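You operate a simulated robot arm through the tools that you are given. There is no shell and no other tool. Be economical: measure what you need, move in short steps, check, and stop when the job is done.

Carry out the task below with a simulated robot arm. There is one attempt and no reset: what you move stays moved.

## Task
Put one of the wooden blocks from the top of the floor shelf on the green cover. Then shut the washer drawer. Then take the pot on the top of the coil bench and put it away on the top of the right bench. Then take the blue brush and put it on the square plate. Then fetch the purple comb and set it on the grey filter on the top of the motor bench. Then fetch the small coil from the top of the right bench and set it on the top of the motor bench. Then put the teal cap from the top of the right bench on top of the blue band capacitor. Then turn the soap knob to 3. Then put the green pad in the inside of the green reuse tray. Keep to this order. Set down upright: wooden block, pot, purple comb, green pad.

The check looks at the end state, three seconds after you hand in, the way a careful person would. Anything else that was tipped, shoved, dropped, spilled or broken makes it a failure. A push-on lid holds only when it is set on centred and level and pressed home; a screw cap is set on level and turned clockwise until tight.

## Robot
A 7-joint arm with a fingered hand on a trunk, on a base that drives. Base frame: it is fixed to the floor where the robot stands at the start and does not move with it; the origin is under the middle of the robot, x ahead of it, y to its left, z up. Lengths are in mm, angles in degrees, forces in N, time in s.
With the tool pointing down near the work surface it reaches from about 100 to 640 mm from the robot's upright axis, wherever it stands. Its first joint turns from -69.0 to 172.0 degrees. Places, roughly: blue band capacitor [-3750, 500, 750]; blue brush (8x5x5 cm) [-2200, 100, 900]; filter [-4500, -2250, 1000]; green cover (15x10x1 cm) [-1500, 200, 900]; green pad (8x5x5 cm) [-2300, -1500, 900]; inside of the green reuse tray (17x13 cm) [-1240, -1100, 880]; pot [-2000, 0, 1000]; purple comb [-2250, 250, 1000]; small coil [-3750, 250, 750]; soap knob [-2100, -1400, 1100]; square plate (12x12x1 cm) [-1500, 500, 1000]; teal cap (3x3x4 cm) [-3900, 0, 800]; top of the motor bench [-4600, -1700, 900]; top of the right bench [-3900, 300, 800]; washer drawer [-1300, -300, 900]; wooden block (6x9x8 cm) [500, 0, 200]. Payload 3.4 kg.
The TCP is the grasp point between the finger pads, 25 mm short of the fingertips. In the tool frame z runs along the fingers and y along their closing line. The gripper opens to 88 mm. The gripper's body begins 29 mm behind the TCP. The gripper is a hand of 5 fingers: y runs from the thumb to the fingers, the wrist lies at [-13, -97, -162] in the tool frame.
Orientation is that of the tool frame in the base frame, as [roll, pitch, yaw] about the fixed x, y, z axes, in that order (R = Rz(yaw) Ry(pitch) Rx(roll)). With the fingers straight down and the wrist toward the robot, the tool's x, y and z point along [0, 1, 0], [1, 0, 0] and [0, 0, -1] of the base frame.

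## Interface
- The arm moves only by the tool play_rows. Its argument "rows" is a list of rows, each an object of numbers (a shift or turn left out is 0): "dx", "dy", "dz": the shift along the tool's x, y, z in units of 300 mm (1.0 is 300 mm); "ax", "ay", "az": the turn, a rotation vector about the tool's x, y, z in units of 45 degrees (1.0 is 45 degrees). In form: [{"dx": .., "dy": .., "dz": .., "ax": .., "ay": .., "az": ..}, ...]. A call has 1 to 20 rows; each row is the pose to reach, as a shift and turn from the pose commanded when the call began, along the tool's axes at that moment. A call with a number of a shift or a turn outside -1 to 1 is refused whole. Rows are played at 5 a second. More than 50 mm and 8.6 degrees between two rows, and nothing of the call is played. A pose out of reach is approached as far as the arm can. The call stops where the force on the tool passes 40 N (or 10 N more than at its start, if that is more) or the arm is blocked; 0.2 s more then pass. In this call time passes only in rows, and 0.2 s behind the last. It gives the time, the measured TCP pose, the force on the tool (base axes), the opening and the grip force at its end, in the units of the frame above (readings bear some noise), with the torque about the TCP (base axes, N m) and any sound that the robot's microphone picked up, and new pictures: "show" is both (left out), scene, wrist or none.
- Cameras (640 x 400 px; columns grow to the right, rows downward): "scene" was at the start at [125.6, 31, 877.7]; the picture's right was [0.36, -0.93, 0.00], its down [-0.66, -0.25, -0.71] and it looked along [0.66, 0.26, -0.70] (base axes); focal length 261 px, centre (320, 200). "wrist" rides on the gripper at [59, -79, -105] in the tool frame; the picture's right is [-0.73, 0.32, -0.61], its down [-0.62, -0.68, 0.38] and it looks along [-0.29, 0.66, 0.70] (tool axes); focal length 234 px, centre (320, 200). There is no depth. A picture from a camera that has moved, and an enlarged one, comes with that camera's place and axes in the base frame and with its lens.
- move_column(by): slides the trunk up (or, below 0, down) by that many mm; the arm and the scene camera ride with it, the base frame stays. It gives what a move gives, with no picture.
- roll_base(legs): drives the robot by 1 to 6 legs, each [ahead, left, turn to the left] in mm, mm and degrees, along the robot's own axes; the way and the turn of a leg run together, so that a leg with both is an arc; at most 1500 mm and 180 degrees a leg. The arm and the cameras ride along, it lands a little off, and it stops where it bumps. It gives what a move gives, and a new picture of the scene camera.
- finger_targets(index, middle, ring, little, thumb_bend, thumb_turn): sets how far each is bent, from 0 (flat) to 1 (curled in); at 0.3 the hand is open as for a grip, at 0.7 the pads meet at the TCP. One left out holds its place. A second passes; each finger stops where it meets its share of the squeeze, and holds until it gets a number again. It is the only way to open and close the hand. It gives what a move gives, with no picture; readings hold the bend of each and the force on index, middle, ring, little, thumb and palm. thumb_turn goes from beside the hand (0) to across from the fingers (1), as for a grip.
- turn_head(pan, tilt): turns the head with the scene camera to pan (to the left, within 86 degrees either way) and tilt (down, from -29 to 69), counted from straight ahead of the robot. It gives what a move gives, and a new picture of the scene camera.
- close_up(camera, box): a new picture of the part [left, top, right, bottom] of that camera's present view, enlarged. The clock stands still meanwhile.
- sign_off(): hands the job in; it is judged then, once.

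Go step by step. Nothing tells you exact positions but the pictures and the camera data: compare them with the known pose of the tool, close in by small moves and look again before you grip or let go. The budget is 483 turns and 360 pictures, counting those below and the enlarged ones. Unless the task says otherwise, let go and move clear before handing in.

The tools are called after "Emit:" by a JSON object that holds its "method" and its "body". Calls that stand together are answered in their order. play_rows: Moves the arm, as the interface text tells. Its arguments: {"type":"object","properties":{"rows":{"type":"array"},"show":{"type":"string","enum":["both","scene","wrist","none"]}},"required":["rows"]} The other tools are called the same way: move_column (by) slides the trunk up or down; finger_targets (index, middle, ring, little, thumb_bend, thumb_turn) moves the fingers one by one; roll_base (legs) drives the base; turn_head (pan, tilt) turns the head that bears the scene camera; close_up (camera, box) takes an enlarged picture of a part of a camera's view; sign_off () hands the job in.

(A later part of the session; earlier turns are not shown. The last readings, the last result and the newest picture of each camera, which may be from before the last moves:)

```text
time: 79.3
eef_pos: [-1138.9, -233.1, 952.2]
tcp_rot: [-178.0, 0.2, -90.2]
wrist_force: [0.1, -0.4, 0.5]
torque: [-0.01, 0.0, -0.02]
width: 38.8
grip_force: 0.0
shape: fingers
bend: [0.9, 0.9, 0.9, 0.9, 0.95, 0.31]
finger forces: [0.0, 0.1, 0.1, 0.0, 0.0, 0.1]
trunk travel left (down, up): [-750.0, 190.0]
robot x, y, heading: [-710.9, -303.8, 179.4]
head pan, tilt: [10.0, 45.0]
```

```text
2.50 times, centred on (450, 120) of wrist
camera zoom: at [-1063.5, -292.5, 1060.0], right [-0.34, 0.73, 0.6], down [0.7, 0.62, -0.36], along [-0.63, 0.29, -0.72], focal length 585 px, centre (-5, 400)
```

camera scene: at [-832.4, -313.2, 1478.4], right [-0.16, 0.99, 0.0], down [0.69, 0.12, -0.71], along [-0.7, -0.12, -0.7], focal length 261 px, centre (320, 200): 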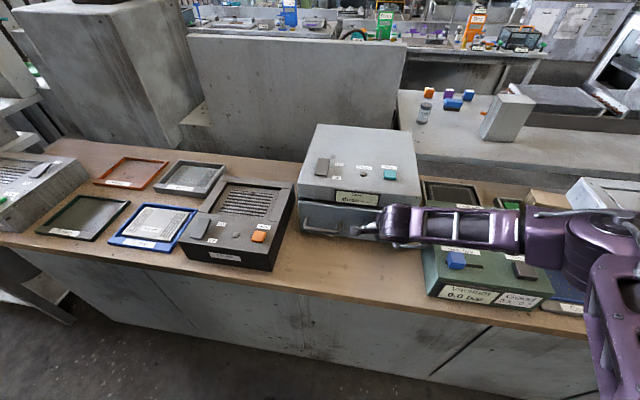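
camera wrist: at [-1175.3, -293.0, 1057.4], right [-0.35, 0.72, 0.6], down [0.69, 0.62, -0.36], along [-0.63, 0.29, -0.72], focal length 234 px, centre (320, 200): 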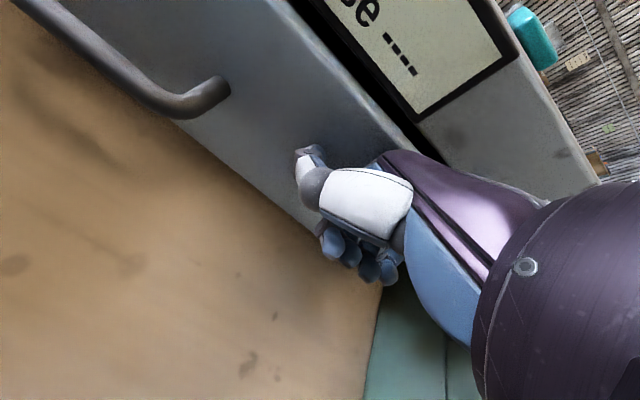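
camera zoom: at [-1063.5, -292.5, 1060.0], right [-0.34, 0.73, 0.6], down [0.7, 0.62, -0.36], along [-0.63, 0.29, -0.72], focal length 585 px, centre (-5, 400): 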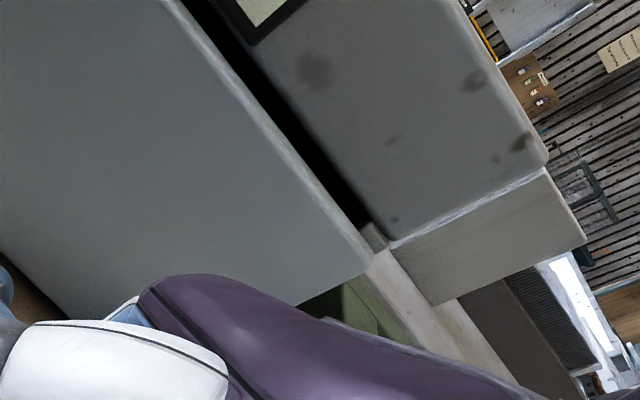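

The drawer is shut flush. Next I look at the coil bench behind to find the pot, brush and comb.

Emit:
{"method": "play_rows", "body": {"rows": [{"dz": -0.15}, {"dz": -0.3}, {"dz": -0.45}, {"dz": -0.55}], "show": "none"}}

Emit:
{"method": "turn_head", "body": {"pan": -10, "tilt": 22}}

Emit:
{"method": "close_up", "body": {"camera": "scene", "box": [200, 120, 480, 300]}}

```text
time: 80.3
eef_pos: [-1144.3, -233.9, 1118.3]
tcp_rot: [-178.0, 0.2, -90.3]
wrist_force: [-0.4, 0.8, 0.4]
torque: [-0.01, 0.0, 0.04]
width: 38.9
grip_force: 0.1
shape: fingers
bend: [0.9, 0.9, 0.9, 0.9, 0.95, 0.31]
finger forces: [0.1, 0.0, 0.0, 0.1, 0.0, 0.0]
trunk travel left (down, up): [-750.0, 190.0]
robot x, y, heading: [-709.8, -299.6, 179.7]
head pan, tilt: [10.0, 45.0]
```

```text
time: 81.2
eef_pos: [-1145.3, -234.6, 1118.1]
tcp_rot: [-178.0, 0.2, -90.2]
wrist_force: [0.1, 0.7, 0.9]
torque: [0.0, 0.01, 0.02]
width: 38.9
grip_force: 0.0
shape: fingers
bend: [0.9, 0.9, 0.9, 0.9, 0.95, 0.31]
finger forces: [0.0, 0.0, 0.1, 0.1, 0.1, 0.0]
trunk travel left (down, up): [-750.0, 190.0]
robot x, y, heading: [-708.9, -304.3, 179.4]
head pan, tilt: [-10.0, 22.0]
camera scene: at [-853.0, -283.3, 1512.7], right [0.18, 0.98, 0.0], down [0.37, -0.07, -0.93], along [-0.91, 0.17, -0.38], focal length 261 px, centre (320, 200)
```

scene: 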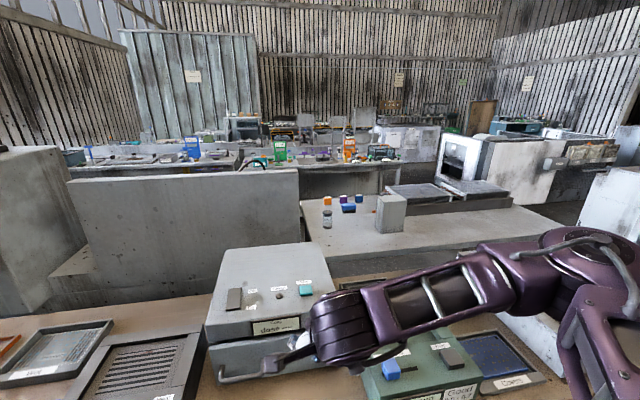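

```text
2.22 times, centred on (340, 210) of scene
camera zoom: at [-853.0, -283.3, 1512.7], right [0.18, 0.98, 0.0], down [0.37, -0.07, -0.93], along [-0.91, 0.17, -0.38], focal length 580 px, centre (276, 178)
```

zoom: 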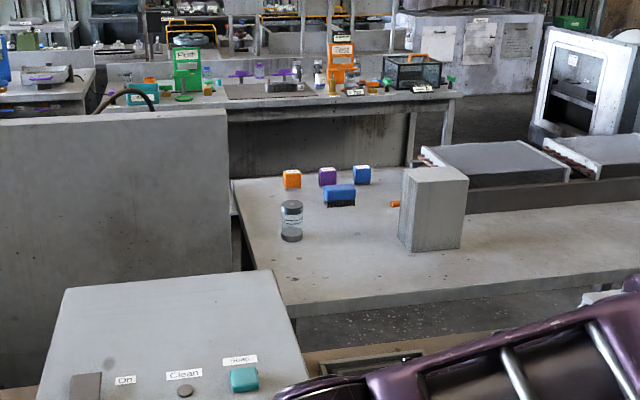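

The pot (a jar) is at about [-1985, -35] on the coil bench, brush near [-2180, 130]. The coil bench can't be reached from here, so I'll back off and go round the right end (y≈1850).

Emit:
{"method": "roll_base", "body": {"legs": [[-400, 0, 0], [0, -1100, 0]]}}

Emit:
{"method": "turn_head", "body": {"pan": -20, "tilt": 22}}

```text
time: 88.9
eef_pos: [-742.4, 861.6, 1118.3]
tcp_rot: [-178.0, 0.1, -89.9]
wrist_force: [-0.7, 0.4, -1.0]
torque: [0.04, 0.02, -0.01]
width: 38.7
grip_force: 0.0
shape: fingers
bend: [0.9, 0.9, 0.9, 0.9, 0.95, 0.31]
finger forces: [0.0, 0.1, 0.0, 0.0, 0.0, 0.0]
trunk travel left (down, up): [-750.0, 190.0]
robot x, y, heading: [-308.1, 795.0, 179.7]
head pan, tilt: [-10.0, 22.0]
camera scene: at [-450.3, 814.2, 1512.8], right [0.18, 0.98, 0.0], down [0.37, -0.07, -0.93], along [-0.91, 0.16, -0.37], focal length 261 px, centre (320, 200)
```

scene: 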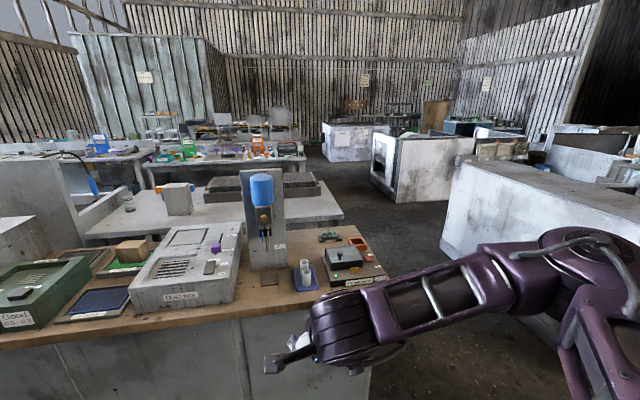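

```text
time: 89.7
eef_pos: [-742.7, 861.8, 1116.4]
tcp_rot: [-178.0, 0.2, -89.9]
wrist_force: [-0.3, -0.7, 0.2]
torque: [0.01, -0.01, 0.03]
width: 38.7
grip_force: 0.1
shape: fingers
bend: [0.9, 0.9, 0.9, 0.9, 0.95, 0.31]
finger forces: [0.1, 0.0, 0.1, 0.0, 0.0, 0.0]
trunk travel left (down, up): [-750.0, 190.0]
robot x, y, heading: [-307.9, 799.0, 179.7]
head pan, tilt: [-20.0, 22.0]
camera scene: at [-446.1, 829.8, 1512.8], right [0.35, 0.94, 0.0], down [0.35, -0.13, -0.93], along [-0.87, 0.32, -0.37], focal length 261 px, centre (320, 200)
```

scene: 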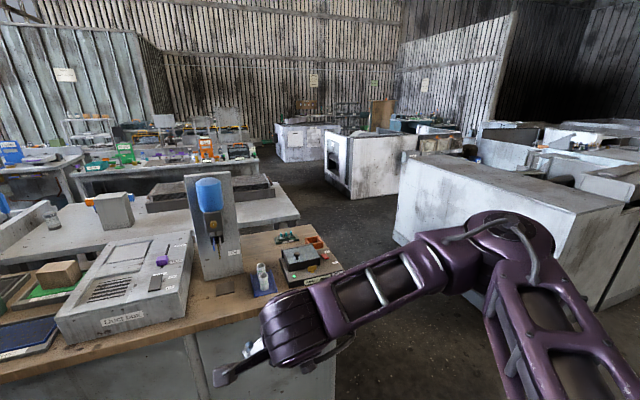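

The way round the right end is open. I'll drive to y≈1600, ahead to x≈-2850, and turn round there to face the coil bench from its far side.

Emit:
{"method": "roll_base", "body": {"legs": [[0, -800, 0], [1300, 0, 0], [1240, 0, 0]]}}

Emit:
{"method": "turn_head", "body": {"pan": 40, "tilt": 22}}

```text
time: 106.0
eef_pos: [-3282.4, 1643.6, 1117.5]
tcp_rot: [-178.0, 0.1, -88.7]
wrist_force: [0.2, -0.2, 0.6]
torque: [0.0, -0.01, 0.01]
width: 38.8
grip_force: 0.1
shape: fingers
bend: [0.9, 0.9, 0.9, 0.9, 0.95, 0.31]
finger forces: [0.0, 0.0, 0.0, 0.0, 0.1, 0.0]
trunk travel left (down, up): [-750.0, 190.0]
robot x, y, heading: [-2846.7, 1587.4, -179.2]
head pan, tilt: [-20.0, 22.0]
camera scene: at [-2984.8, 1617.1, 1512.8], right [0.33, 0.94, 0.0], down [0.35, -0.12, -0.93], along [-0.88, 0.3, -0.37], focal length 261 px, centre (320, 200)
```

scene: 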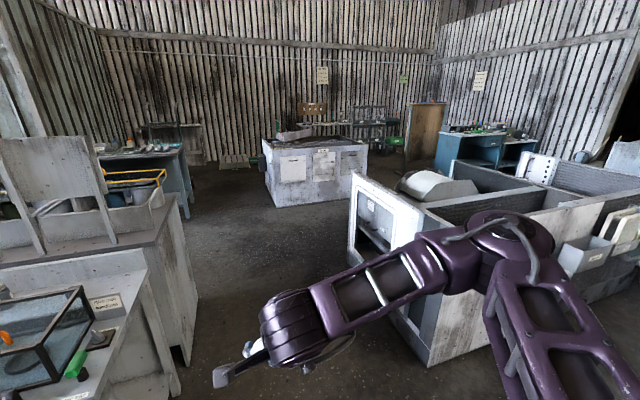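

```text
time: 107.3
eef_pos: [-3281.5, 1644.1, 1116.8]
tcp_rot: [-178.0, 0.1, -88.7]
wrist_force: [0.6, 0.3, -0.3]
torque: [-0.04, 0.02, 0.01]
width: 38.8
grip_force: 0.0
shape: fingers
bend: [0.9, 0.9, 0.9, 0.9, 0.95, 0.31]
finger forces: [0.0, 0.0, 0.0, 0.1, 0.0, 0.1]
trunk travel left (down, up): [-750.0, 190.0]
robot x, y, heading: [-2849.1, 1587.5, -179.3]
head pan, tilt: [40.0, 22.0]
camera scene: at [-2967.4, 1526.1, 1512.8], right [-0.65, 0.76, 0.0], down [0.28, 0.24, -0.93], along [-0.7, -0.61, -0.37], focal length 261 px, centre (320, 200)
```

scene: 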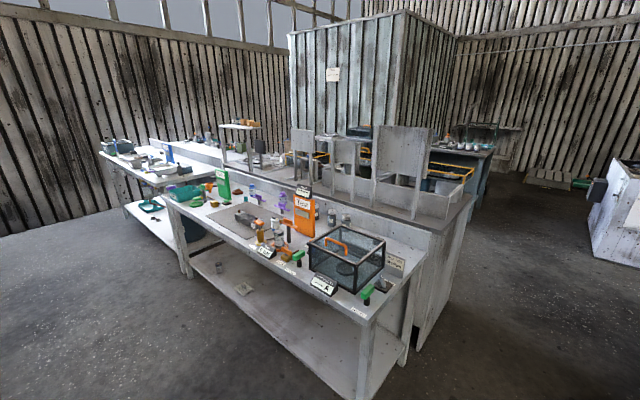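

The aisle is open; the right bench's near edge is x≈-3600. I'll turn round and strafe to the left end of the coil bench.

Emit:
{"method": "roll_base", "body": {"legs": [[0, 0, 179], [-50, -1480, 0]]}}

Emit:
{"method": "turn_head", "body": {"pan": -15, "tilt": 35}}

Emit:
{"method": "turn_head", "body": {"pan": 20, "tilt": 35}}

```text
time: 122.0
eef_pos: [-2449.6, 25.8, 1117.3]
tcp_rot: [-178.0, 0.1, 90.3]
wrist_force: [0.8, -0.4, 0.2]
torque: [-0.03, -0.01, 0.02]
width: 38.8
grip_force: 0.1
shape: fingers
bend: [0.9, 0.9, 0.9, 0.9, 0.95, 0.31]
finger forces: [0.0, 0.0, 0.0, 0.0, 0.0, 0.1]
trunk travel left (down, up): [-750.0, 190.0]
robot x, y, heading: [-2886.8, 91.0, -0.0]
head pan, tilt: [40.0, 22.0]
camera scene: at [-2764.1, 152.3, 1512.8], right [0.64, -0.77, 0.0], down [-0.29, -0.24, -0.93], along [0.71, 0.6, -0.37], focal length 261 px, centre (320, 200)
```

scene: 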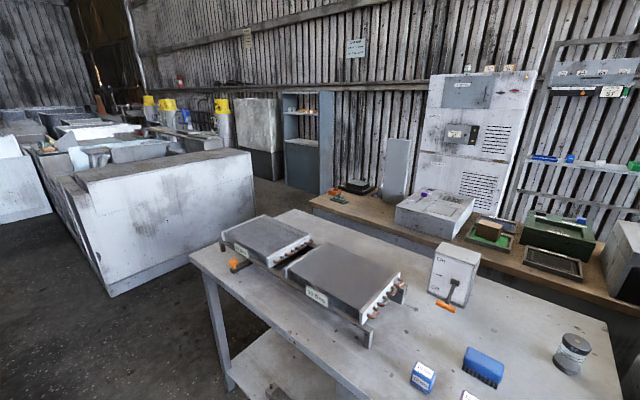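

```text
time: 123.3
eef_pos: [-2450.0, 25.5, 1117.8]
tcp_rot: [-177.9, 0.1, 90.3]
wrist_force: [0.3, -0.7, -0.2]
torque: [0.01, 0.03, 0.02]
width: 39.0
grip_force: 0.1
shape: fingers
bend: [0.9, 0.9, 0.9, 0.9, 0.95, 0.31]
finger forces: [0.1, 0.1, 0.0, 0.0, 0.0, 0.0]
trunk travel left (down, up): [-750.0, 190.0]
robot x, y, heading: [-2886.3, 90.0, -0.1]
head pan, tilt: [-15.0, 35.0]
camera scene: at [-2750.1, 69.9, 1492.2], right [-0.26, -0.97, 0.0], down [-0.55, 0.15, -0.82], along [0.79, -0.21, -0.57], focal length 261 px, centre (320, 200)
```

scene: 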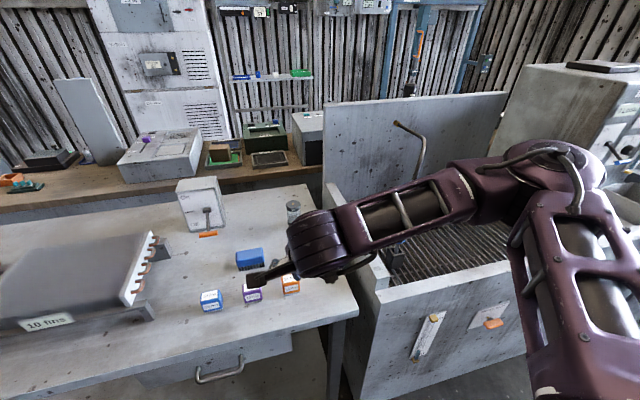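

```text
time: 124.3
eef_pos: [-2450.4, 25.2, 1118.2]
tcp_rot: [-178.0, 0.2, 90.3]
wrist_force: [0.8, -0.6, -0.2]
torque: [-0.02, 0.01, -0.02]
width: 38.8
grip_force: 0.1
shape: fingers
bend: [0.9, 0.9, 0.9, 0.9, 0.95, 0.31]
finger forces: [0.0, 0.0, 0.1, 0.1, 0.0, 0.0]
trunk travel left (down, up): [-750.0, 190.0]
robot x, y, heading: [-2885.3, 87.7, 0.1]
head pan, tilt: [20.0, 35.0]
camera scene: at [-2752.4, 122.6, 1492.2], right [0.34, -0.94, 0.0], down [-0.54, -0.2, -0.82], along [0.77, 0.28, -0.57], focal length 261 px, centre (320, 200)
```

scene: 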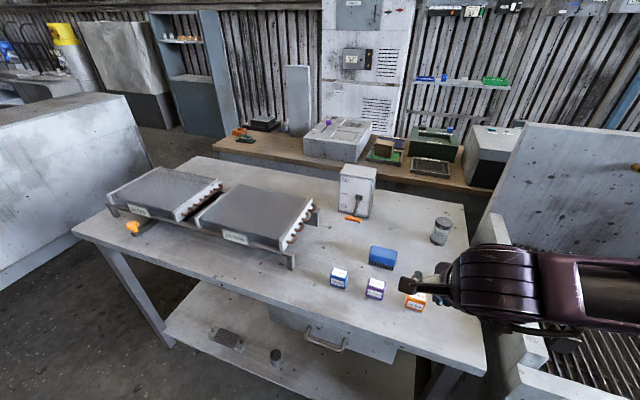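

The pot is at ≈[-2020, -34], bench z≈880, near edge x≈-2405; combs and brush sit close to me. Enlarging to measure the pot and other items.

Emit:
{"method": "close_up", "body": {"camera": "scene", "box": [320, 200, 480, 320]}}

```text
3.33 times, centred on (400, 260) of scene
camera zoom: at [-2752.4, 122.6, 1492.2], right [0.34, -0.94, 0.0], down [-0.54, -0.2, -0.82], along [0.77, 0.28, -0.57], focal length 870 px, centre (53, 0)
```

zoom: 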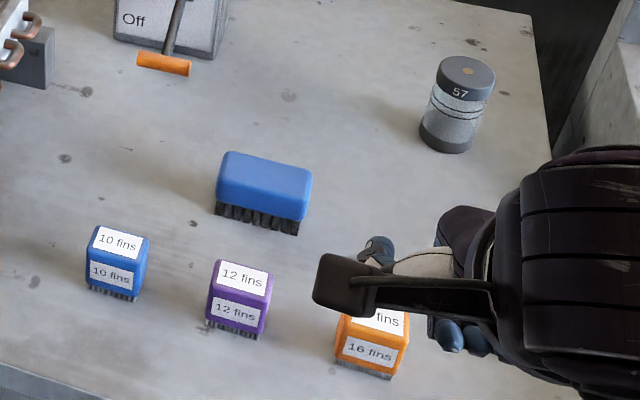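

The pot is about 55 mm wide and 80 tall. I'll open the hand, then strafe right 125 and ahead 240 to bring it into reach.

Emit:
{"method": "finger_targets", "body": {"index": 0.25, "middle": 0.25, "ring": 0.25, "little": 0.25, "thumb_bend": 0.25, "thumb_turn": 0.98}}

Emit:
{"method": "roll_base", "body": {"legs": [[0, -100, 0], [235, 0, 0]]}}

```text
time: 125.3
eef_pos: [-2449.4, 25.9, 1117.8]
tcp_rot: [-178.0, 0.0, 90.4]
wrist_force: [-1.4, 0.5, 0.5]
torque: [-0.05, 0.03, -0.02]
width: 94.4
grip_force: 0.0
shape: fingers
bend: [0.25, 0.25, 0.25, 0.25, 0.25, 0.95]
finger forces: [0.0, 0.0, 0.1, 0.0, 0.1, 0.0]
trunk travel left (down, up): [-750.0, 190.0]
robot x, y, heading: [-2884.5, 91.9, 0.2]
head pan, tilt: [20.0, 35.0]
```

```text
time: 127.8
eef_pos: [-2218.7, -71.9, 1117.8]
tcp_rot: [-178.0, 0.2, 90.4]
wrist_force: [0.1, -0.3, -0.3]
torque: [0.02, 0.02, 0.02]
width: 94.3
grip_force: 0.1
shape: fingers
bend: [0.25, 0.25, 0.25, 0.25, 0.25, 0.95]
finger forces: [0.1, 0.1, 0.0, 0.0, 0.0, 0.1]
trunk travel left (down, up): [-750.0, 190.0]
robot x, y, heading: [-2653.8, -6.0, -0.1]
head pan, tilt: [20.0, 35.0]
camera scene: at [-2520.6, 24.0, 1492.2], right [0.34, -0.94, 0.0], down [-0.54, -0.2, -0.82], along [0.77, 0.28, -0.57], focal length 261 px, centre (320, 200)
```

scene: 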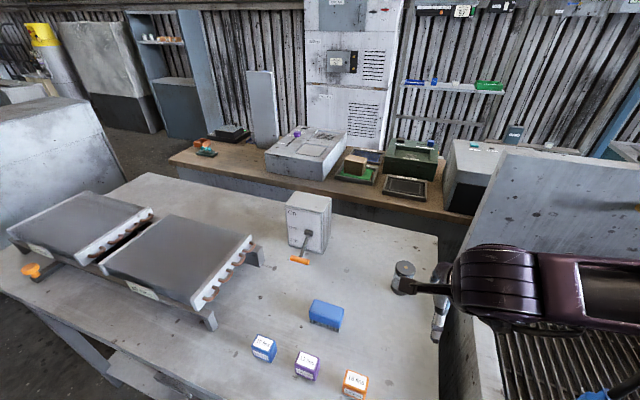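

No bump. Moving the hand above the pot at z≈1040 to check alignment.

Emit:
{"method": "play_rows", "body": {"rows": [{"dx": 0.03, "dy": 0.14, "dz": 0.04, "ax": -0.04}, {"dx": 0.06, "dy": 0.28, "dz": 0.08, "ax": -0.04}, {"dx": 0.09, "dy": 0.42, "dz": 0.14, "ax": -0.04}, {"dx": 0.11, "dy": 0.55, "dz": 0.2, "ax": -0.04}, {"dx": 0.127, "dy": 0.663, "dz": 0.26, "ax": -0.04}], "show": "both"}}

```text
time: 129.0
eef_pos: [-2020.9, -32.0, 1031.0]
tcp_rot: [-179.7, 0.2, 90.4]
wrist_force: [-0.6, -0.4, 0.0]
torque: [-0.02, 0.01, 0.02]
width: 94.1
grip_force: 0.1
shape: fingers
bend: [0.25, 0.25, 0.25, 0.25, 0.25, 0.95]
finger forces: [0.1, 0.0, 0.1, 0.1, 0.0, 0.1]
trunk travel left (down, up): [-750.0, 190.0]
robot x, y, heading: [-2653.7, -3.1, -0.0]
head pan, tilt: [20.0, 35.0]
camera scene: at [-2519.0, 24.9, 1492.0], right [0.34, -0.94, 0.0], down [-0.54, -0.2, -0.82], along [0.77, 0.28, -0.57], focal length 261 px, centre (320, 200)
camera wrist: at [-2099.3, 26.6, 1136.0], right [0.33, -0.72, 0.61], down [-0.68, -0.63, -0.38], along [0.66, -0.29, -0.7], focal length 234 px, centre (320, 200)
```

scene: 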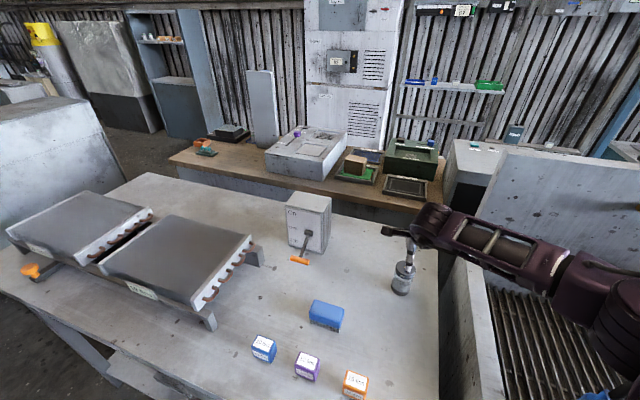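
wrist: 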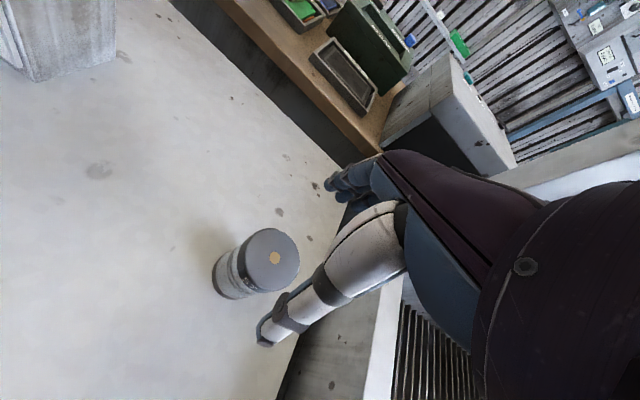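

The pot is centred under the hand. Descending around it.

Emit:
{"method": "play_rows", "body": {"rows": [{"dz": 0.08}, {"dz": 0.16}, {"dz": 0.23}, {"dz": 0.28}], "show": "wrist"}}

```text
time: 130.0
eef_pos: [-2021.5, -33.6, 946.2]
tcp_rot: [-179.9, 0.2, 90.4]
wrist_force: [-0.4, 0.7, -0.2]
torque: [-0.03, 0.0, -0.02]
width: 94.2
grip_force: 0.0
shape: fingers
bend: [0.25, 0.25, 0.25, 0.25, 0.25, 0.95]
finger forces: [0.0, 0.1, 0.0, 0.1, 0.1, 0.0]
trunk travel left (down, up): [-750.0, 190.0]
robot x, y, heading: [-2654.7, -5.8, 0.0]
head pan, tilt: [20.0, 35.0]
camera wrist: at [-2100.3, 25.2, 1053.1], right [0.33, -0.72, 0.61], down [-0.68, -0.63, -0.38], along [0.66, -0.29, -0.7], focal length 234 px, centre (320, 200)
```

wrist: 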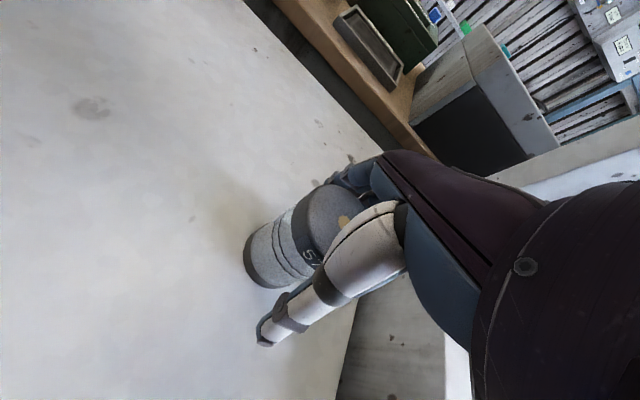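

Emit:
{"method": "finger_targets", "body": {"index": 0.7, "middle": 0.7, "ring": 0.7, "little": 0.7, "thumb_bend": 0.7, "thumb_turn": 1.0}}

Emit:
{"method": "play_rows", "body": {"rows": [{"dz": -0.03}, {"dz": -0.08}, {"dz": -0.2}, {"dz": -0.35}], "show": "both"}}

```text
time: 131.0
eef_pos: [-2022.7, -34.0, 948.7]
tcp_rot: [-179.8, 0.0, 90.4]
wrist_force: [1.6, 0.9, 1.7]
torque: [-0.05, -0.17, 0.01]
width: 41.9
grip_force: 20.3
shape: fingers
bend: [0.49, 0.57, 0.67, 0.7, 0.54, 1.0]
finger forces: [12.6, 6.7, 1.3, 0.1, 19.9, 0.0]
trunk travel left (down, up): [-750.0, 190.0]
robot x, y, heading: [-2652.7, -8.4, -0.3]
head pan, tilt: [20.0, 35.0]
```

```text
time: 132.0
eef_pos: [-2022.6, -34.4, 1053.4]
tcp_rot: [-179.7, 0.2, 90.4]
wrist_force: [0.2, 0.4, -2.7]
torque: [-0.02, -0.04, 0.0]
width: 42.2
grip_force: 19.2
shape: fingers
bend: [0.5, 0.57, 0.68, 0.7, 0.54, 1.0]
finger forces: [11.8, 6.2, 1.1, 0.1, 19.6, 0.0]
trunk travel left (down, up): [-750.0, 190.0]
robot x, y, heading: [-2649.2, -8.4, -0.1]
head pan, tilt: [20.0, 35.0]
camera scene: at [-2520.8, 24.1, 1492.1], right [0.34, -0.94, 0.0], down [-0.54, -0.2, -0.82], along [0.77, 0.28, -0.57], focal length 261 px, centre (320, 200)
camera wrist: at [-2100.8, 25.4, 1158.6], right [0.33, -0.72, 0.61], down [-0.68, -0.63, -0.38], along [0.66, -0.29, -0.7], focal length 234 px, centre (320, 200)
```

scene: 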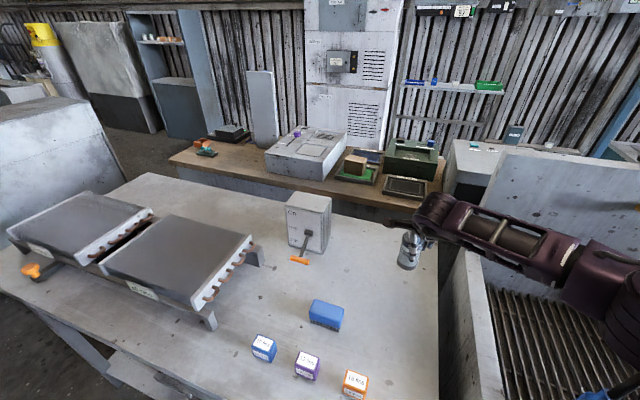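
wrist: 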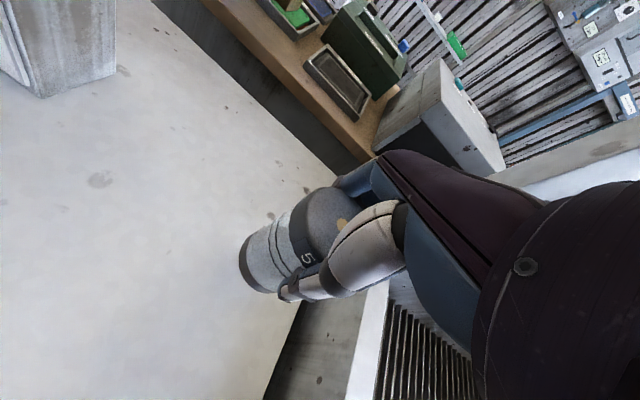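

The pot is lifted. I'll retract, back away to the aisle's middle and turn to face the right bench.

Emit:
{"method": "play_rows", "body": {"rows": [{"dy": -0.1, "dz": -0.05}, {"dy": -0.25, "dz": -0.1}, {"dy": -0.4, "dz": -0.15}, {"dy": -0.55, "dz": -0.2}, {"dy": -0.7, "dz": -0.23}], "show": "none"}}

Emit:
{"method": "roll_base", "body": {"legs": [[-300, 0, 0], [0, 0, 90], [0, 0, 90]]}}

Emit:
{"method": "turn_head", "body": {"pan": 0, "tilt": 30}}

```text
time: 133.2
eef_pos: [-2233.3, -36.1, 1123.8]
tcp_rot: [-179.9, 0.2, 90.4]
wrist_force: [-0.9, 0.3, -3.2]
torque: [0.0, 0.0, 0.0]
width: 42.1
grip_force: 19.3
shape: fingers
bend: [0.49, 0.58, 0.68, 0.7, 0.54, 1.0]
finger forces: [12.2, 6.3, 0.8, 0.0, 19.5, 0.0]
trunk travel left (down, up): [-750.0, 190.0]
robot x, y, heading: [-2649.4, -11.2, 0.1]
head pan, tilt: [20.0, 35.0]
```

```text
time: 142.9
eef_pos: [-3376.0, 10.8, 1123.3]
tcp_rot: [-179.8, 0.1, -88.7]
wrist_force: [-1.0, 0.3, -3.1]
torque: [0.01, -0.02, 0.01]
width: 41.9
grip_force: 18.2
shape: fingers
bend: [0.5, 0.58, 0.69, 0.7, 0.54, 1.0]
finger forces: [11.4, 6.3, 0.9, 0.0, 17.8, 0.0]
trunk travel left (down, up): [-750.0, 190.0]
robot x, y, heading: [-2953.4, -9.2, -178.6]
head pan, tilt: [20.0, 35.0]
camera scene: at [-3086.7, -38.9, 1492.1], right [-0.36, 0.93, 0.0], down [0.54, 0.21, -0.82], along [-0.76, -0.29, -0.57], focal length 261 px, centre (320, 200)
```

scene: 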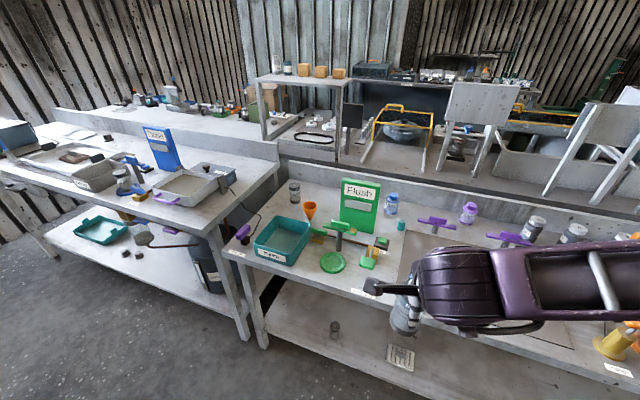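

```text
time: 143.7
eef_pos: [-3375.5, 10.8, 1123.0]
tcp_rot: [-179.8, 0.2, -88.6]
wrist_force: [-0.6, -0.1, -3.1]
torque: [-0.01, -0.02, 0.02]
width: 41.6
grip_force: 18.3
shape: fingers
bend: [0.5, 0.58, 0.69, 0.7, 0.54, 1.0]
finger forces: [11.2, 6.3, 1.0, 0.1, 17.8, 0.0]
trunk travel left (down, up): [-750.0, 190.0]
robot x, y, heading: [-2951.3, -8.0, -178.9]
head pan, tilt: [0.0, 30.0]
camera scene: at [-3094.9, -9.1, 1499.9], right [-0.02, 1.0, 0.0], down [0.5, 0.01, -0.87], along [-0.87, -0.02, -0.5], focal length 261 px, centre (320, 200)
```

scene: 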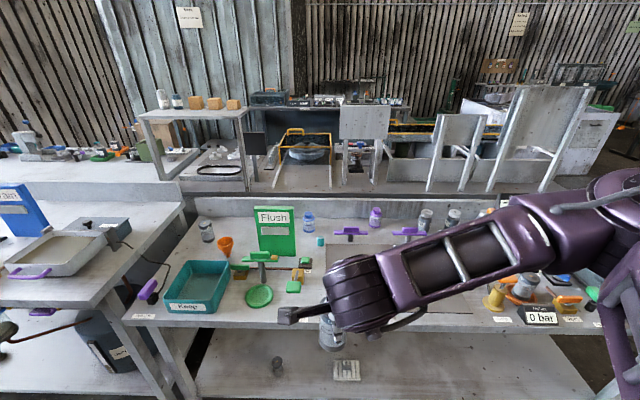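

Emit:
{"method": "turn_head", "body": {"pan": -50, "tilt": 35}}

Emit:
{"method": "roll_base", "body": {"legs": [[0, -450, 0]]}}

Emit:
{"method": "turn_head", "body": {"pan": 20, "tilt": 40}}

```text
time: 144.9
eef_pos: [-3376.6, 11.2, 1123.4]
tcp_rot: [-179.9, 0.1, -88.6]
wrist_force: [-0.4, 0.7, -2.3]
torque: [-0.01, 0.03, -0.01]
width: 41.7
grip_force: 17.8
shape: fingers
bend: [0.5, 0.58, 0.69, 0.7, 0.54, 1.0]
finger forces: [11.3, 6.3, 0.9, 0.0, 17.8, 0.0]
trunk travel left (down, up): [-750.0, 190.0]
robot x, y, heading: [-2952.4, -6.6, -178.7]
head pan, tilt: [-50.0, 35.0]
camera scene: at [-3062.5, 59.1, 1492.1], right [0.75, 0.66, 0.0], down [0.38, -0.43, -0.82], along [-0.54, 0.62, -0.57], focal length 261 px, centre (320, 200)
```

scene: 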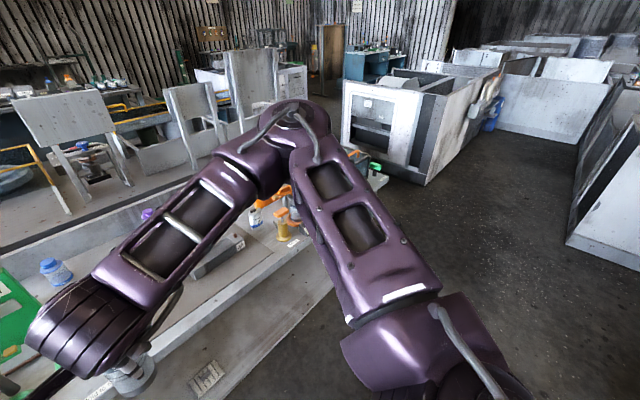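

```text
time: 147.6
eef_pos: [-3383.3, 464.5, 1124.0]
tcp_rot: [-179.8, 0.2, -88.5]
wrist_force: [0.0, 0.3, -1.5]
torque: [0.0, 0.0, -0.02]
width: 41.6
grip_force: 17.9
shape: fingers
bend: [0.5, 0.58, 0.69, 0.7, 0.54, 1.0]
finger forces: [11.4, 6.3, 1.0, 0.0, 17.8, 0.1]
trunk travel left (down, up): [-750.0, 190.0]
robot x, y, heading: [-2963.0, 445.0, -178.9]
head pan, tilt: [-50.0, 35.0]
camera scene: at [-3070.7, 512.5, 1492.1], right [0.75, 0.66, 0.0], down [0.38, -0.43, -0.82], along [-0.54, 0.62, -0.57], focal length 261 px, centre (320, 200)
```

scene: 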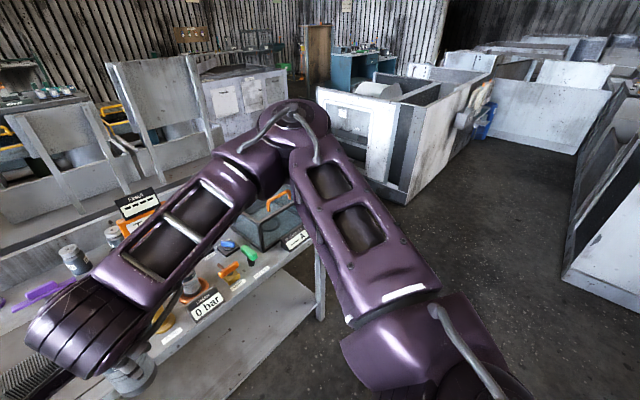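

```text
time: 149.1
eef_pos: [-3383.1, 464.5, 1123.2]
tcp_rot: [-179.8, 0.1, -88.5]
wrist_force: [0.1, -0.2, -2.8]
torque: [0.03, -0.03, 0.0]
width: 41.8
grip_force: 18.5
shape: fingers
bend: [0.5, 0.58, 0.69, 0.7, 0.54, 1.0]
finger forces: [11.3, 6.3, 1.0, 0.1, 17.8, 0.0]
trunk travel left (down, up): [-750.0, 190.0]
robot x, y, heading: [-2961.1, 444.7, -179.1]
head pan, tilt: [20.0, 40.0]
camera scene: at [-3092.3, 415.7, 1484.6], right [-0.36, 0.93, 0.0], down [0.6, 0.23, -0.77], along [-0.72, -0.27, -0.64], focal length 261 px, centre (320, 200)
```

scene: 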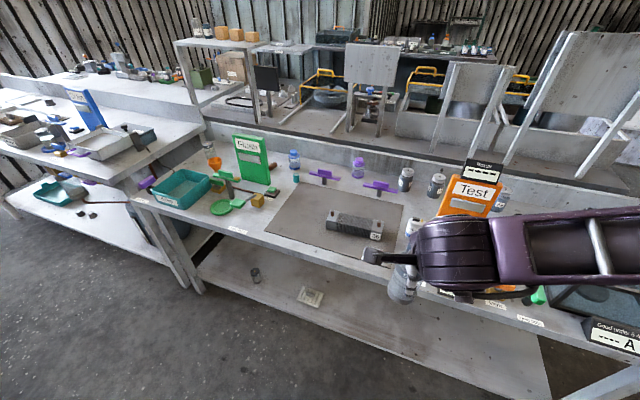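

Emit:
{"method": "close_up", "body": {"camera": "scene", "box": [130, 130, 330, 260]}}

Emit:
{"method": "close_up", "body": {"camera": "scene", "box": [260, 130, 460, 270]}}

```text
3.08 times, centred on (230, 195) of scene
camera zoom: at [-3092.3, 415.7, 1484.6], right [-0.36, 0.93, 0.0], down [0.6, 0.23, -0.77], along [-0.72, -0.27, -0.64], focal length 804 px, centre (597, 215)
```

zoom: 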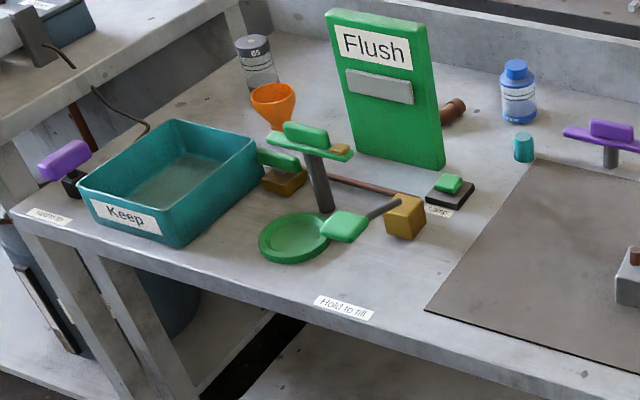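

```text
2.86 times, centred on (360, 200) of scene
camera zoom: at [-3092.3, 415.7, 1484.6], right [-0.36, 0.93, 0.0], down [0.6, 0.23, -0.77], along [-0.72, -0.27, -0.64], focal length 746 px, centre (206, 200)
```

zoom: 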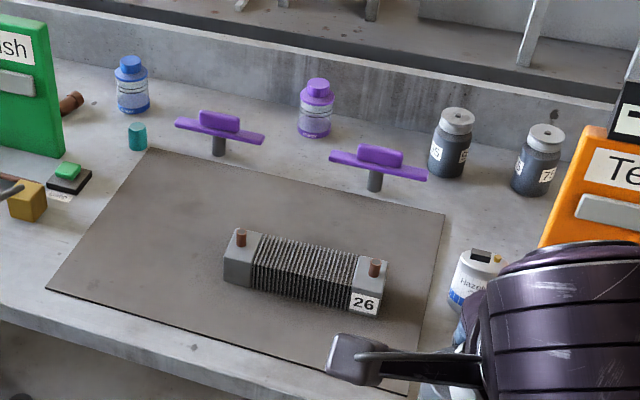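

The bench top is at z≈785. I'll put the pot on the bare spot near the front edge at about [-3665, -70], between the green dish and the mat. Driving there.

Emit:
{"method": "roll_base", "body": {"legs": [[0, 510, 0], [230, 0, 0]]}}

Emit:
{"method": "turn_head", "body": {"pan": 20, "tilt": 55}}

```text
time: 153.4
eef_pos: [-3603.4, -51.2, 1123.0]
tcp_rot: [-179.8, 0.1, -88.9]
wrist_force: [0.0, -0.1, -1.7]
torque: [0.0, 0.01, -0.03]
width: 41.7
grip_force: 17.7
shape: fingers
bend: [0.5, 0.58, 0.69, 0.7, 0.54, 1.0]
finger forces: [11.4, 6.3, 1.0, 0.1, 17.9, 0.0]
trunk travel left (down, up): [-750.0, 190.0]
robot x, y, heading: [-3179.5, -72.4, -179.2]
head pan, tilt: [20.0, 40.0]
camera scene: at [-3312.0, -101.2, 1484.6], right [-0.36, 0.93, 0.0], down [0.6, 0.23, -0.77], along [-0.72, -0.27, -0.64], focal length 261 px, centre (320, 200)
```

scene: 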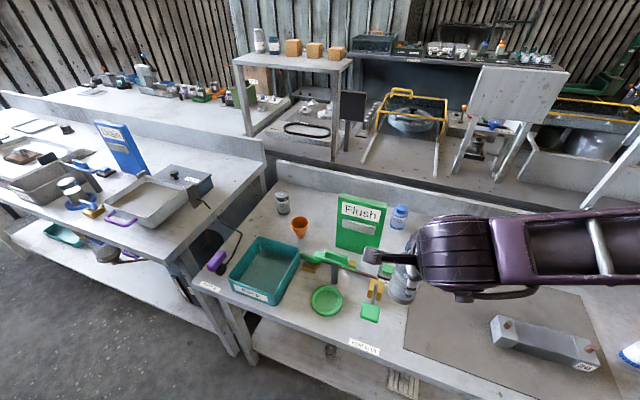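

```text
time: 154.2
eef_pos: [-3604.2, -51.2, 1124.2]
tcp_rot: [-179.7, 0.2, -88.9]
wrist_force: [-0.2, 0.3, -2.9]
torque: [0.03, 0.0, -0.03]
width: 41.5
grip_force: 18.4
shape: fingers
bend: [0.5, 0.58, 0.69, 0.7, 0.54, 1.0]
finger forces: [11.4, 6.2, 1.0, 0.0, 17.8, 0.1]
trunk travel left (down, up): [-750.0, 190.0]
robot x, y, heading: [-3179.5, -71.6, -179.3]
head pan, tilt: [20.0, 55.0]
camera scene: at [-3300.4, -96.5, 1463.9], right [-0.36, 0.93, 0.0], down [0.77, 0.29, -0.57], along [-0.54, -0.2, -0.82], focal length 261 px, centre (320, 200)
```

scene: 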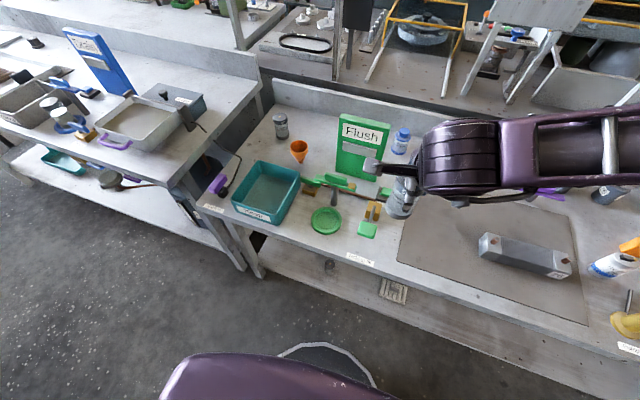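

A raised green lever sticks out over that spot (z≈885), so it's a poor place. Enlarging to choose another free place.

Emit:
{"method": "close_up", "body": {"camera": "scene", "box": [220, 100, 420, 280]}}

Emit:
{"method": "turn_head", "body": {"pan": -35, "tilt": 50}}

```text
2.22 times, centred on (320, 190) of scene
camera zoom: at [-3300.4, -96.5, 1463.9], right [-0.36, 0.93, 0.0], down [0.77, 0.29, -0.57], along [-0.54, -0.2, -0.82], focal length 580 px, centre (320, 222)
```

zoom: 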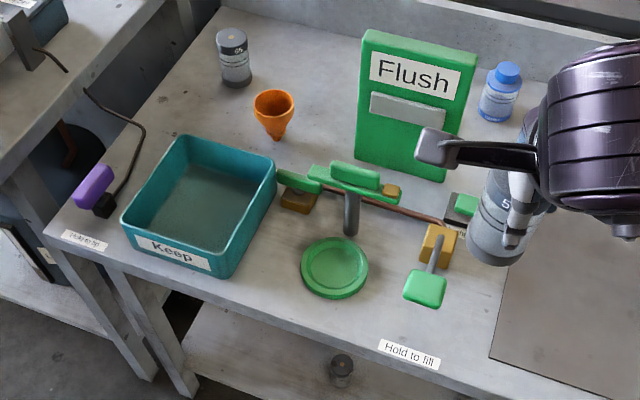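

```text
time: 155.4
eef_pos: [-3603.4, -50.7, 1122.4]
tcp_rot: [-179.8, 0.2, -88.8]
wrist_force: [-0.4, 0.1, -1.7]
torque: [0.04, 0.0, -0.02]
width: 41.6
grip_force: 18.4
shape: fingers
bend: [0.5, 0.58, 0.69, 0.7, 0.54, 1.0]
finger forces: [11.3, 6.3, 1.0, 0.1, 17.8, 0.1]
trunk travel left (down, up): [-750.0, 190.0]
robot x, y, heading: [-3182.8, -72.1, -179.0]
head pan, tilt: [-35.0, 50.0]
camera scene: at [-3296.7, -27.7, 1470.4], right [0.56, 0.83, 0.0], down [0.63, -0.43, -0.64], along [-0.53, 0.36, -0.77], focal length 261 px, centre (320, 200)
```

scene: 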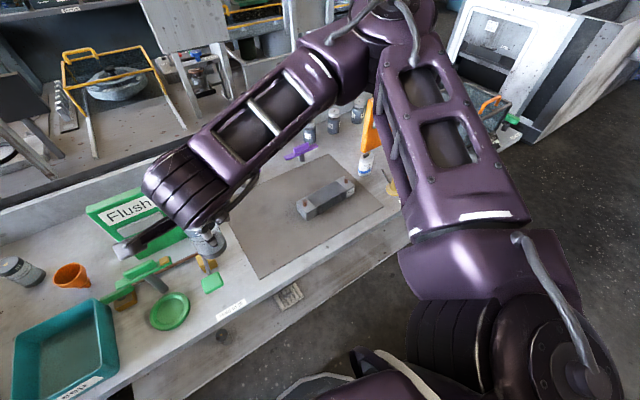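

The left end is crowded. I'll strafe right to inspect the right half of this bench for a free place.

Emit:
{"method": "roll_base", "body": {"legs": [[-100, 0, 0], [0, -1050, 0]]}}

Emit:
{"method": "turn_head", "body": {"pan": 30, "tilt": 45}}

```text
time: 161.5
eef_pos: [-3516.2, 989.5, 1122.6]
tcp_rot: [-179.8, 0.2, -89.1]
wrist_force: [-0.5, -0.3, -2.7]
torque: [0.0, 0.02, 0.02]
width: 41.2
grip_force: 18.0
shape: fingers
bend: [0.5, 0.58, 0.69, 0.7, 0.54, 1.0]
finger forces: [11.4, 6.3, 1.1, 0.1, 17.8, 0.0]
trunk travel left (down, up): [-750.0, 190.0]
robot x, y, heading: [-3095.7, 964.8, -179.4]
head pan, tilt: [-35.0, 50.0]
camera scene: at [-3208.1, 1010.9, 1470.4], right [0.57, 0.82, 0.0], down [0.63, -0.43, -0.64], along [-0.53, 0.36, -0.77], focal length 261 px, centre (320, 200)
```

scene: 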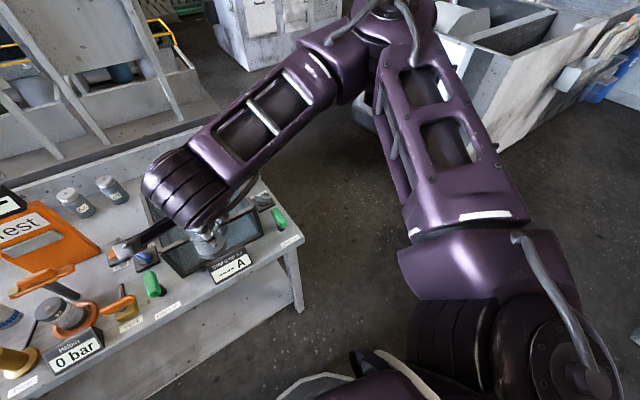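

```text
time: 162.8
eef_pos: [-3515.9, 990.1, 1123.8]
tcp_rot: [-179.8, 0.1, -89.0]
wrist_force: [0.2, 0.3, -2.2]
torque: [0.0, 0.01, -0.01]
width: 41.5
grip_force: 17.9
shape: fingers
bend: [0.5, 0.58, 0.69, 0.7, 0.54, 1.0]
finger forces: [11.4, 6.2, 1.0, 0.0, 17.8, 0.0]
trunk travel left (down, up): [-750.0, 190.0]
robot x, y, heading: [-3094.4, 965.8, -179.5]
head pan, tilt: [30.0, 45.0]
camera scene: at [-3214.8, 926.1, 1477.3], right [-0.51, 0.86, 0.0], down [0.61, 0.36, -0.71], along [-0.61, -0.36, -0.71], focal length 261 px, centre (320, 200)
```

scene: 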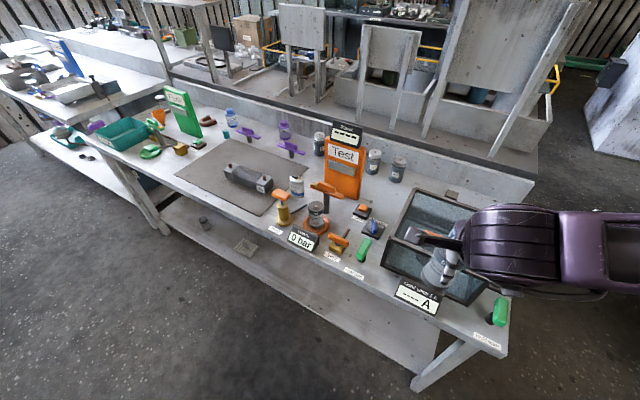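

The coil on the mat counts as standing on this bench's top, so the mat's free left part is a good place: [-3720, 75]. Driving back there.

Emit:
{"method": "roll_base", "body": {"legs": [[0, 890, 0], [110, 0, 0]]}}

Emit:
{"method": "turn_head", "body": {"pan": 25, "tilt": 55}}

```text
time: 168.3
eef_pos: [-3617.0, 103.7, 1122.9]
tcp_rot: [-179.8, 0.1, -89.0]
wrist_force: [-0.2, -0.3, -2.3]
torque: [-0.01, 0.01, -0.04]
width: 41.4
grip_force: 18.4
shape: fingers
bend: [0.5, 0.58, 0.69, 0.7, 0.54, 1.0]
finger forces: [11.5, 6.5, 1.0, 0.0, 17.8, 0.0]
trunk travel left (down, up): [-750.0, 190.0]
robot x, y, heading: [-3198.2, 78.8, -179.5]
head pan, tilt: [30.0, 45.0]
camera scene: at [-3317.1, 41.1, 1477.4], right [-0.51, 0.86, 0.0], down [0.61, 0.36, -0.71], along [-0.61, -0.36, -0.71], focal length 261 px, centre (320, 200)
```

scene: 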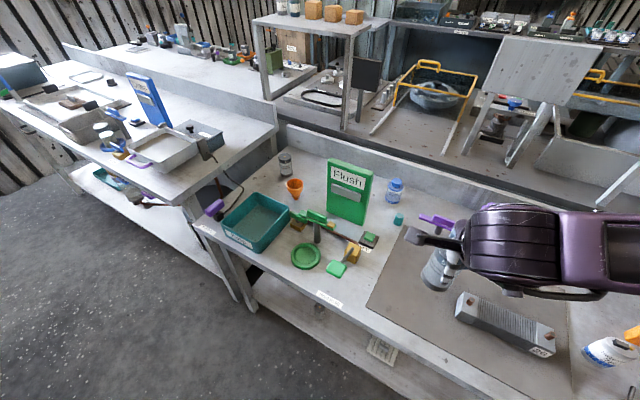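

```text
time: 169.0
eef_pos: [-3618.4, 102.6, 1122.4]
tcp_rot: [-179.7, 0.2, -89.0]
wrist_force: [-0.1, 0.7, -2.7]
torque: [-0.02, 0.01, -0.05]
width: 41.8
grip_force: 18.7
shape: fingers
bend: [0.5, 0.58, 0.69, 0.7, 0.54, 1.0]
finger forces: [11.4, 6.4, 1.0, 0.0, 17.7, 0.1]
trunk travel left (down, up): [-750.0, 190.0]
robot x, y, heading: [-3196.2, 81.8, -179.4]
head pan, tilt: [25.0, 55.0]
camera scene: at [-3313.2, 51.4, 1463.9], right [-0.43, 0.9, 0.0], down [0.74, 0.35, -0.57], along [-0.52, -0.25, -0.82], focal length 261 px, centre (320, 200)
```

scene: 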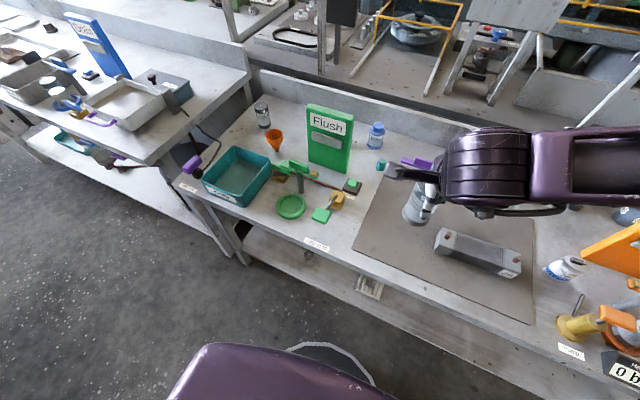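

Mat's left edge is y≈0 and the coil starts at y≈213. Lowering the pot toward [-3710, 85].

Emit:
{"method": "play_rows", "body": {"rows": [{"dx": 0.03, "dy": 0.15}, {"dx": 0.06, "dy": 0.3}, {"dx": 0.06, "dy": 0.307, "dz": 0.15}, {"dx": 0.06, "dy": 0.307, "dz": 0.3}, {"dx": 0.06, "dy": 0.307, "dz": 0.45}, {"dx": 0.06, "dy": 0.307, "dz": 0.6}, {"dx": 0.06, "dy": 0.307, "dz": 0.74}], "show": "both"}}

```text
time: 170.6
eef_pos: [-3709.6, 86.3, 898.9]
tcp_rot: [-179.8, 0.2, -89.0]
wrist_force: [-0.1, 0.0, -2.0]
torque: [0.0, 0.0, 0.03]
width: 41.2
grip_force: 18.4
shape: fingers
bend: [0.5, 0.58, 0.69, 0.7, 0.54, 1.0]
finger forces: [11.3, 6.3, 0.8, 0.0, 17.2, 0.0]
trunk travel left (down, up): [-750.0, 190.0]
robot x, y, heading: [-3197.1, 86.0, -179.2]
head pan, tilt: [25.0, 55.0]
camera scene: at [-3313.3, 51.3, 1463.9], right [-0.43, 0.9, 0.0], down [0.74, 0.35, -0.57], along [-0.52, -0.25, -0.82], focal length 261 px, centre (320, 200)
camera wrist: at [-3629.4, 28.6, 1004.5], right [-0.34, 0.72, 0.61], down [0.67, 0.64, -0.38], along [-0.66, 0.28, -0.7], focal length 234 px, centre (320, 200)
```

scene: 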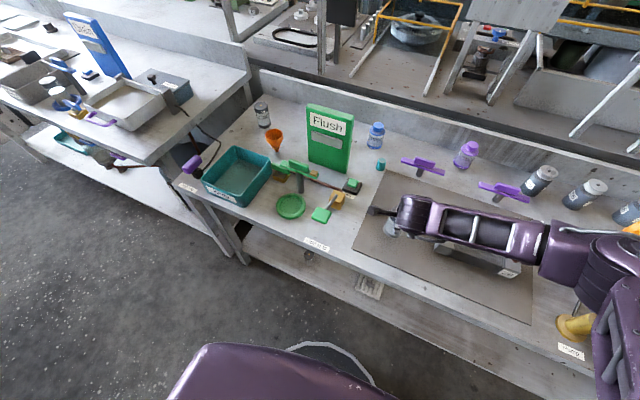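
wrist: 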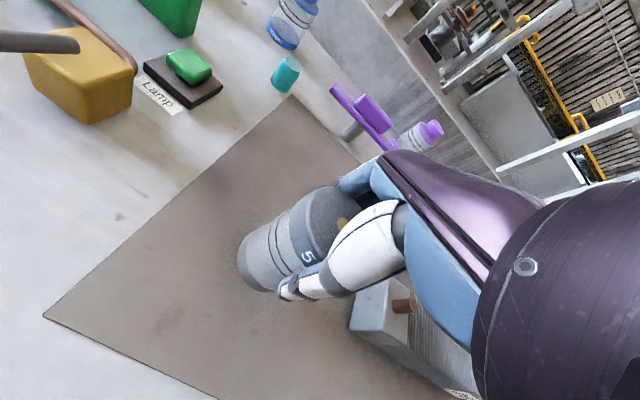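

Emit:
{"method": "play_rows", "body": {"rows": [{"dz": 0.07}, {"dz": 0.12}], "show": "scene"}}

Emit:
{"method": "play_rows", "body": {"rows": [{"dz": 0.01}, {"dz": 0.02}], "show": "none"}}

```text
time: 171.2
eef_pos: [-3707.8, 83.7, 870.2]
tcp_rot: [179.6, 0.0, -89.1]
wrist_force: [1.1, -0.4, 27.4]
torque: [0.09, 0.35, 0.02]
width: 41.2
grip_force: 21.2
shape: fingers
bend: [0.5, 0.58, 0.69, 0.7, 0.56, 1.0]
finger forces: [12.0, 8.3, 1.7, 0.1, 20.1, 0.1]
trunk travel left (down, up): [-750.0, 190.0]
robot x, y, heading: [-3198.7, 79.6, -179.2]
head pan, tilt: [25.0, 55.0]
camera scene: at [-3305.4, 50.8, 1465.1], right [-0.43, 0.9, 0.0], down [0.74, 0.35, -0.58], along [-0.52, -0.25, -0.82], focal length 261 px, centre (320, 200)
```

scene: 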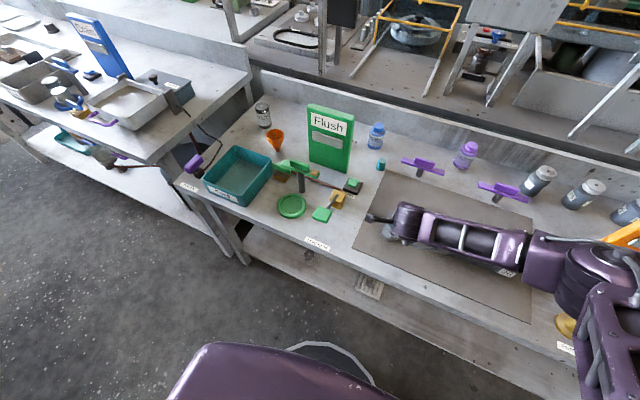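

```text
time: 171.7
eef_pos: [-3709.0, 84.2, 869.1]
tcp_rot: [179.3, -0.2, -89.0]
wrist_force: [8.4, 2.1, 24.5]
torque: [0.12, 0.05, -0.01]
width: 42.0
grip_force: 23.5
shape: fingers
bend: [0.51, 0.59, 0.7, 0.7, 0.56, 1.0]
finger forces: [11.2, 8.0, 1.1, 0.0, 26.9, 0.0]
trunk travel left (down, up): [-750.0, 190.0]
robot x, y, heading: [-3195.1, 79.9, -179.3]
head pan, tilt: [25.0, 55.0]
stopped in row 2: the force on the tool passed its limit at 42 N (the readings are from after the stop); the commanded pose is now the measured one
```

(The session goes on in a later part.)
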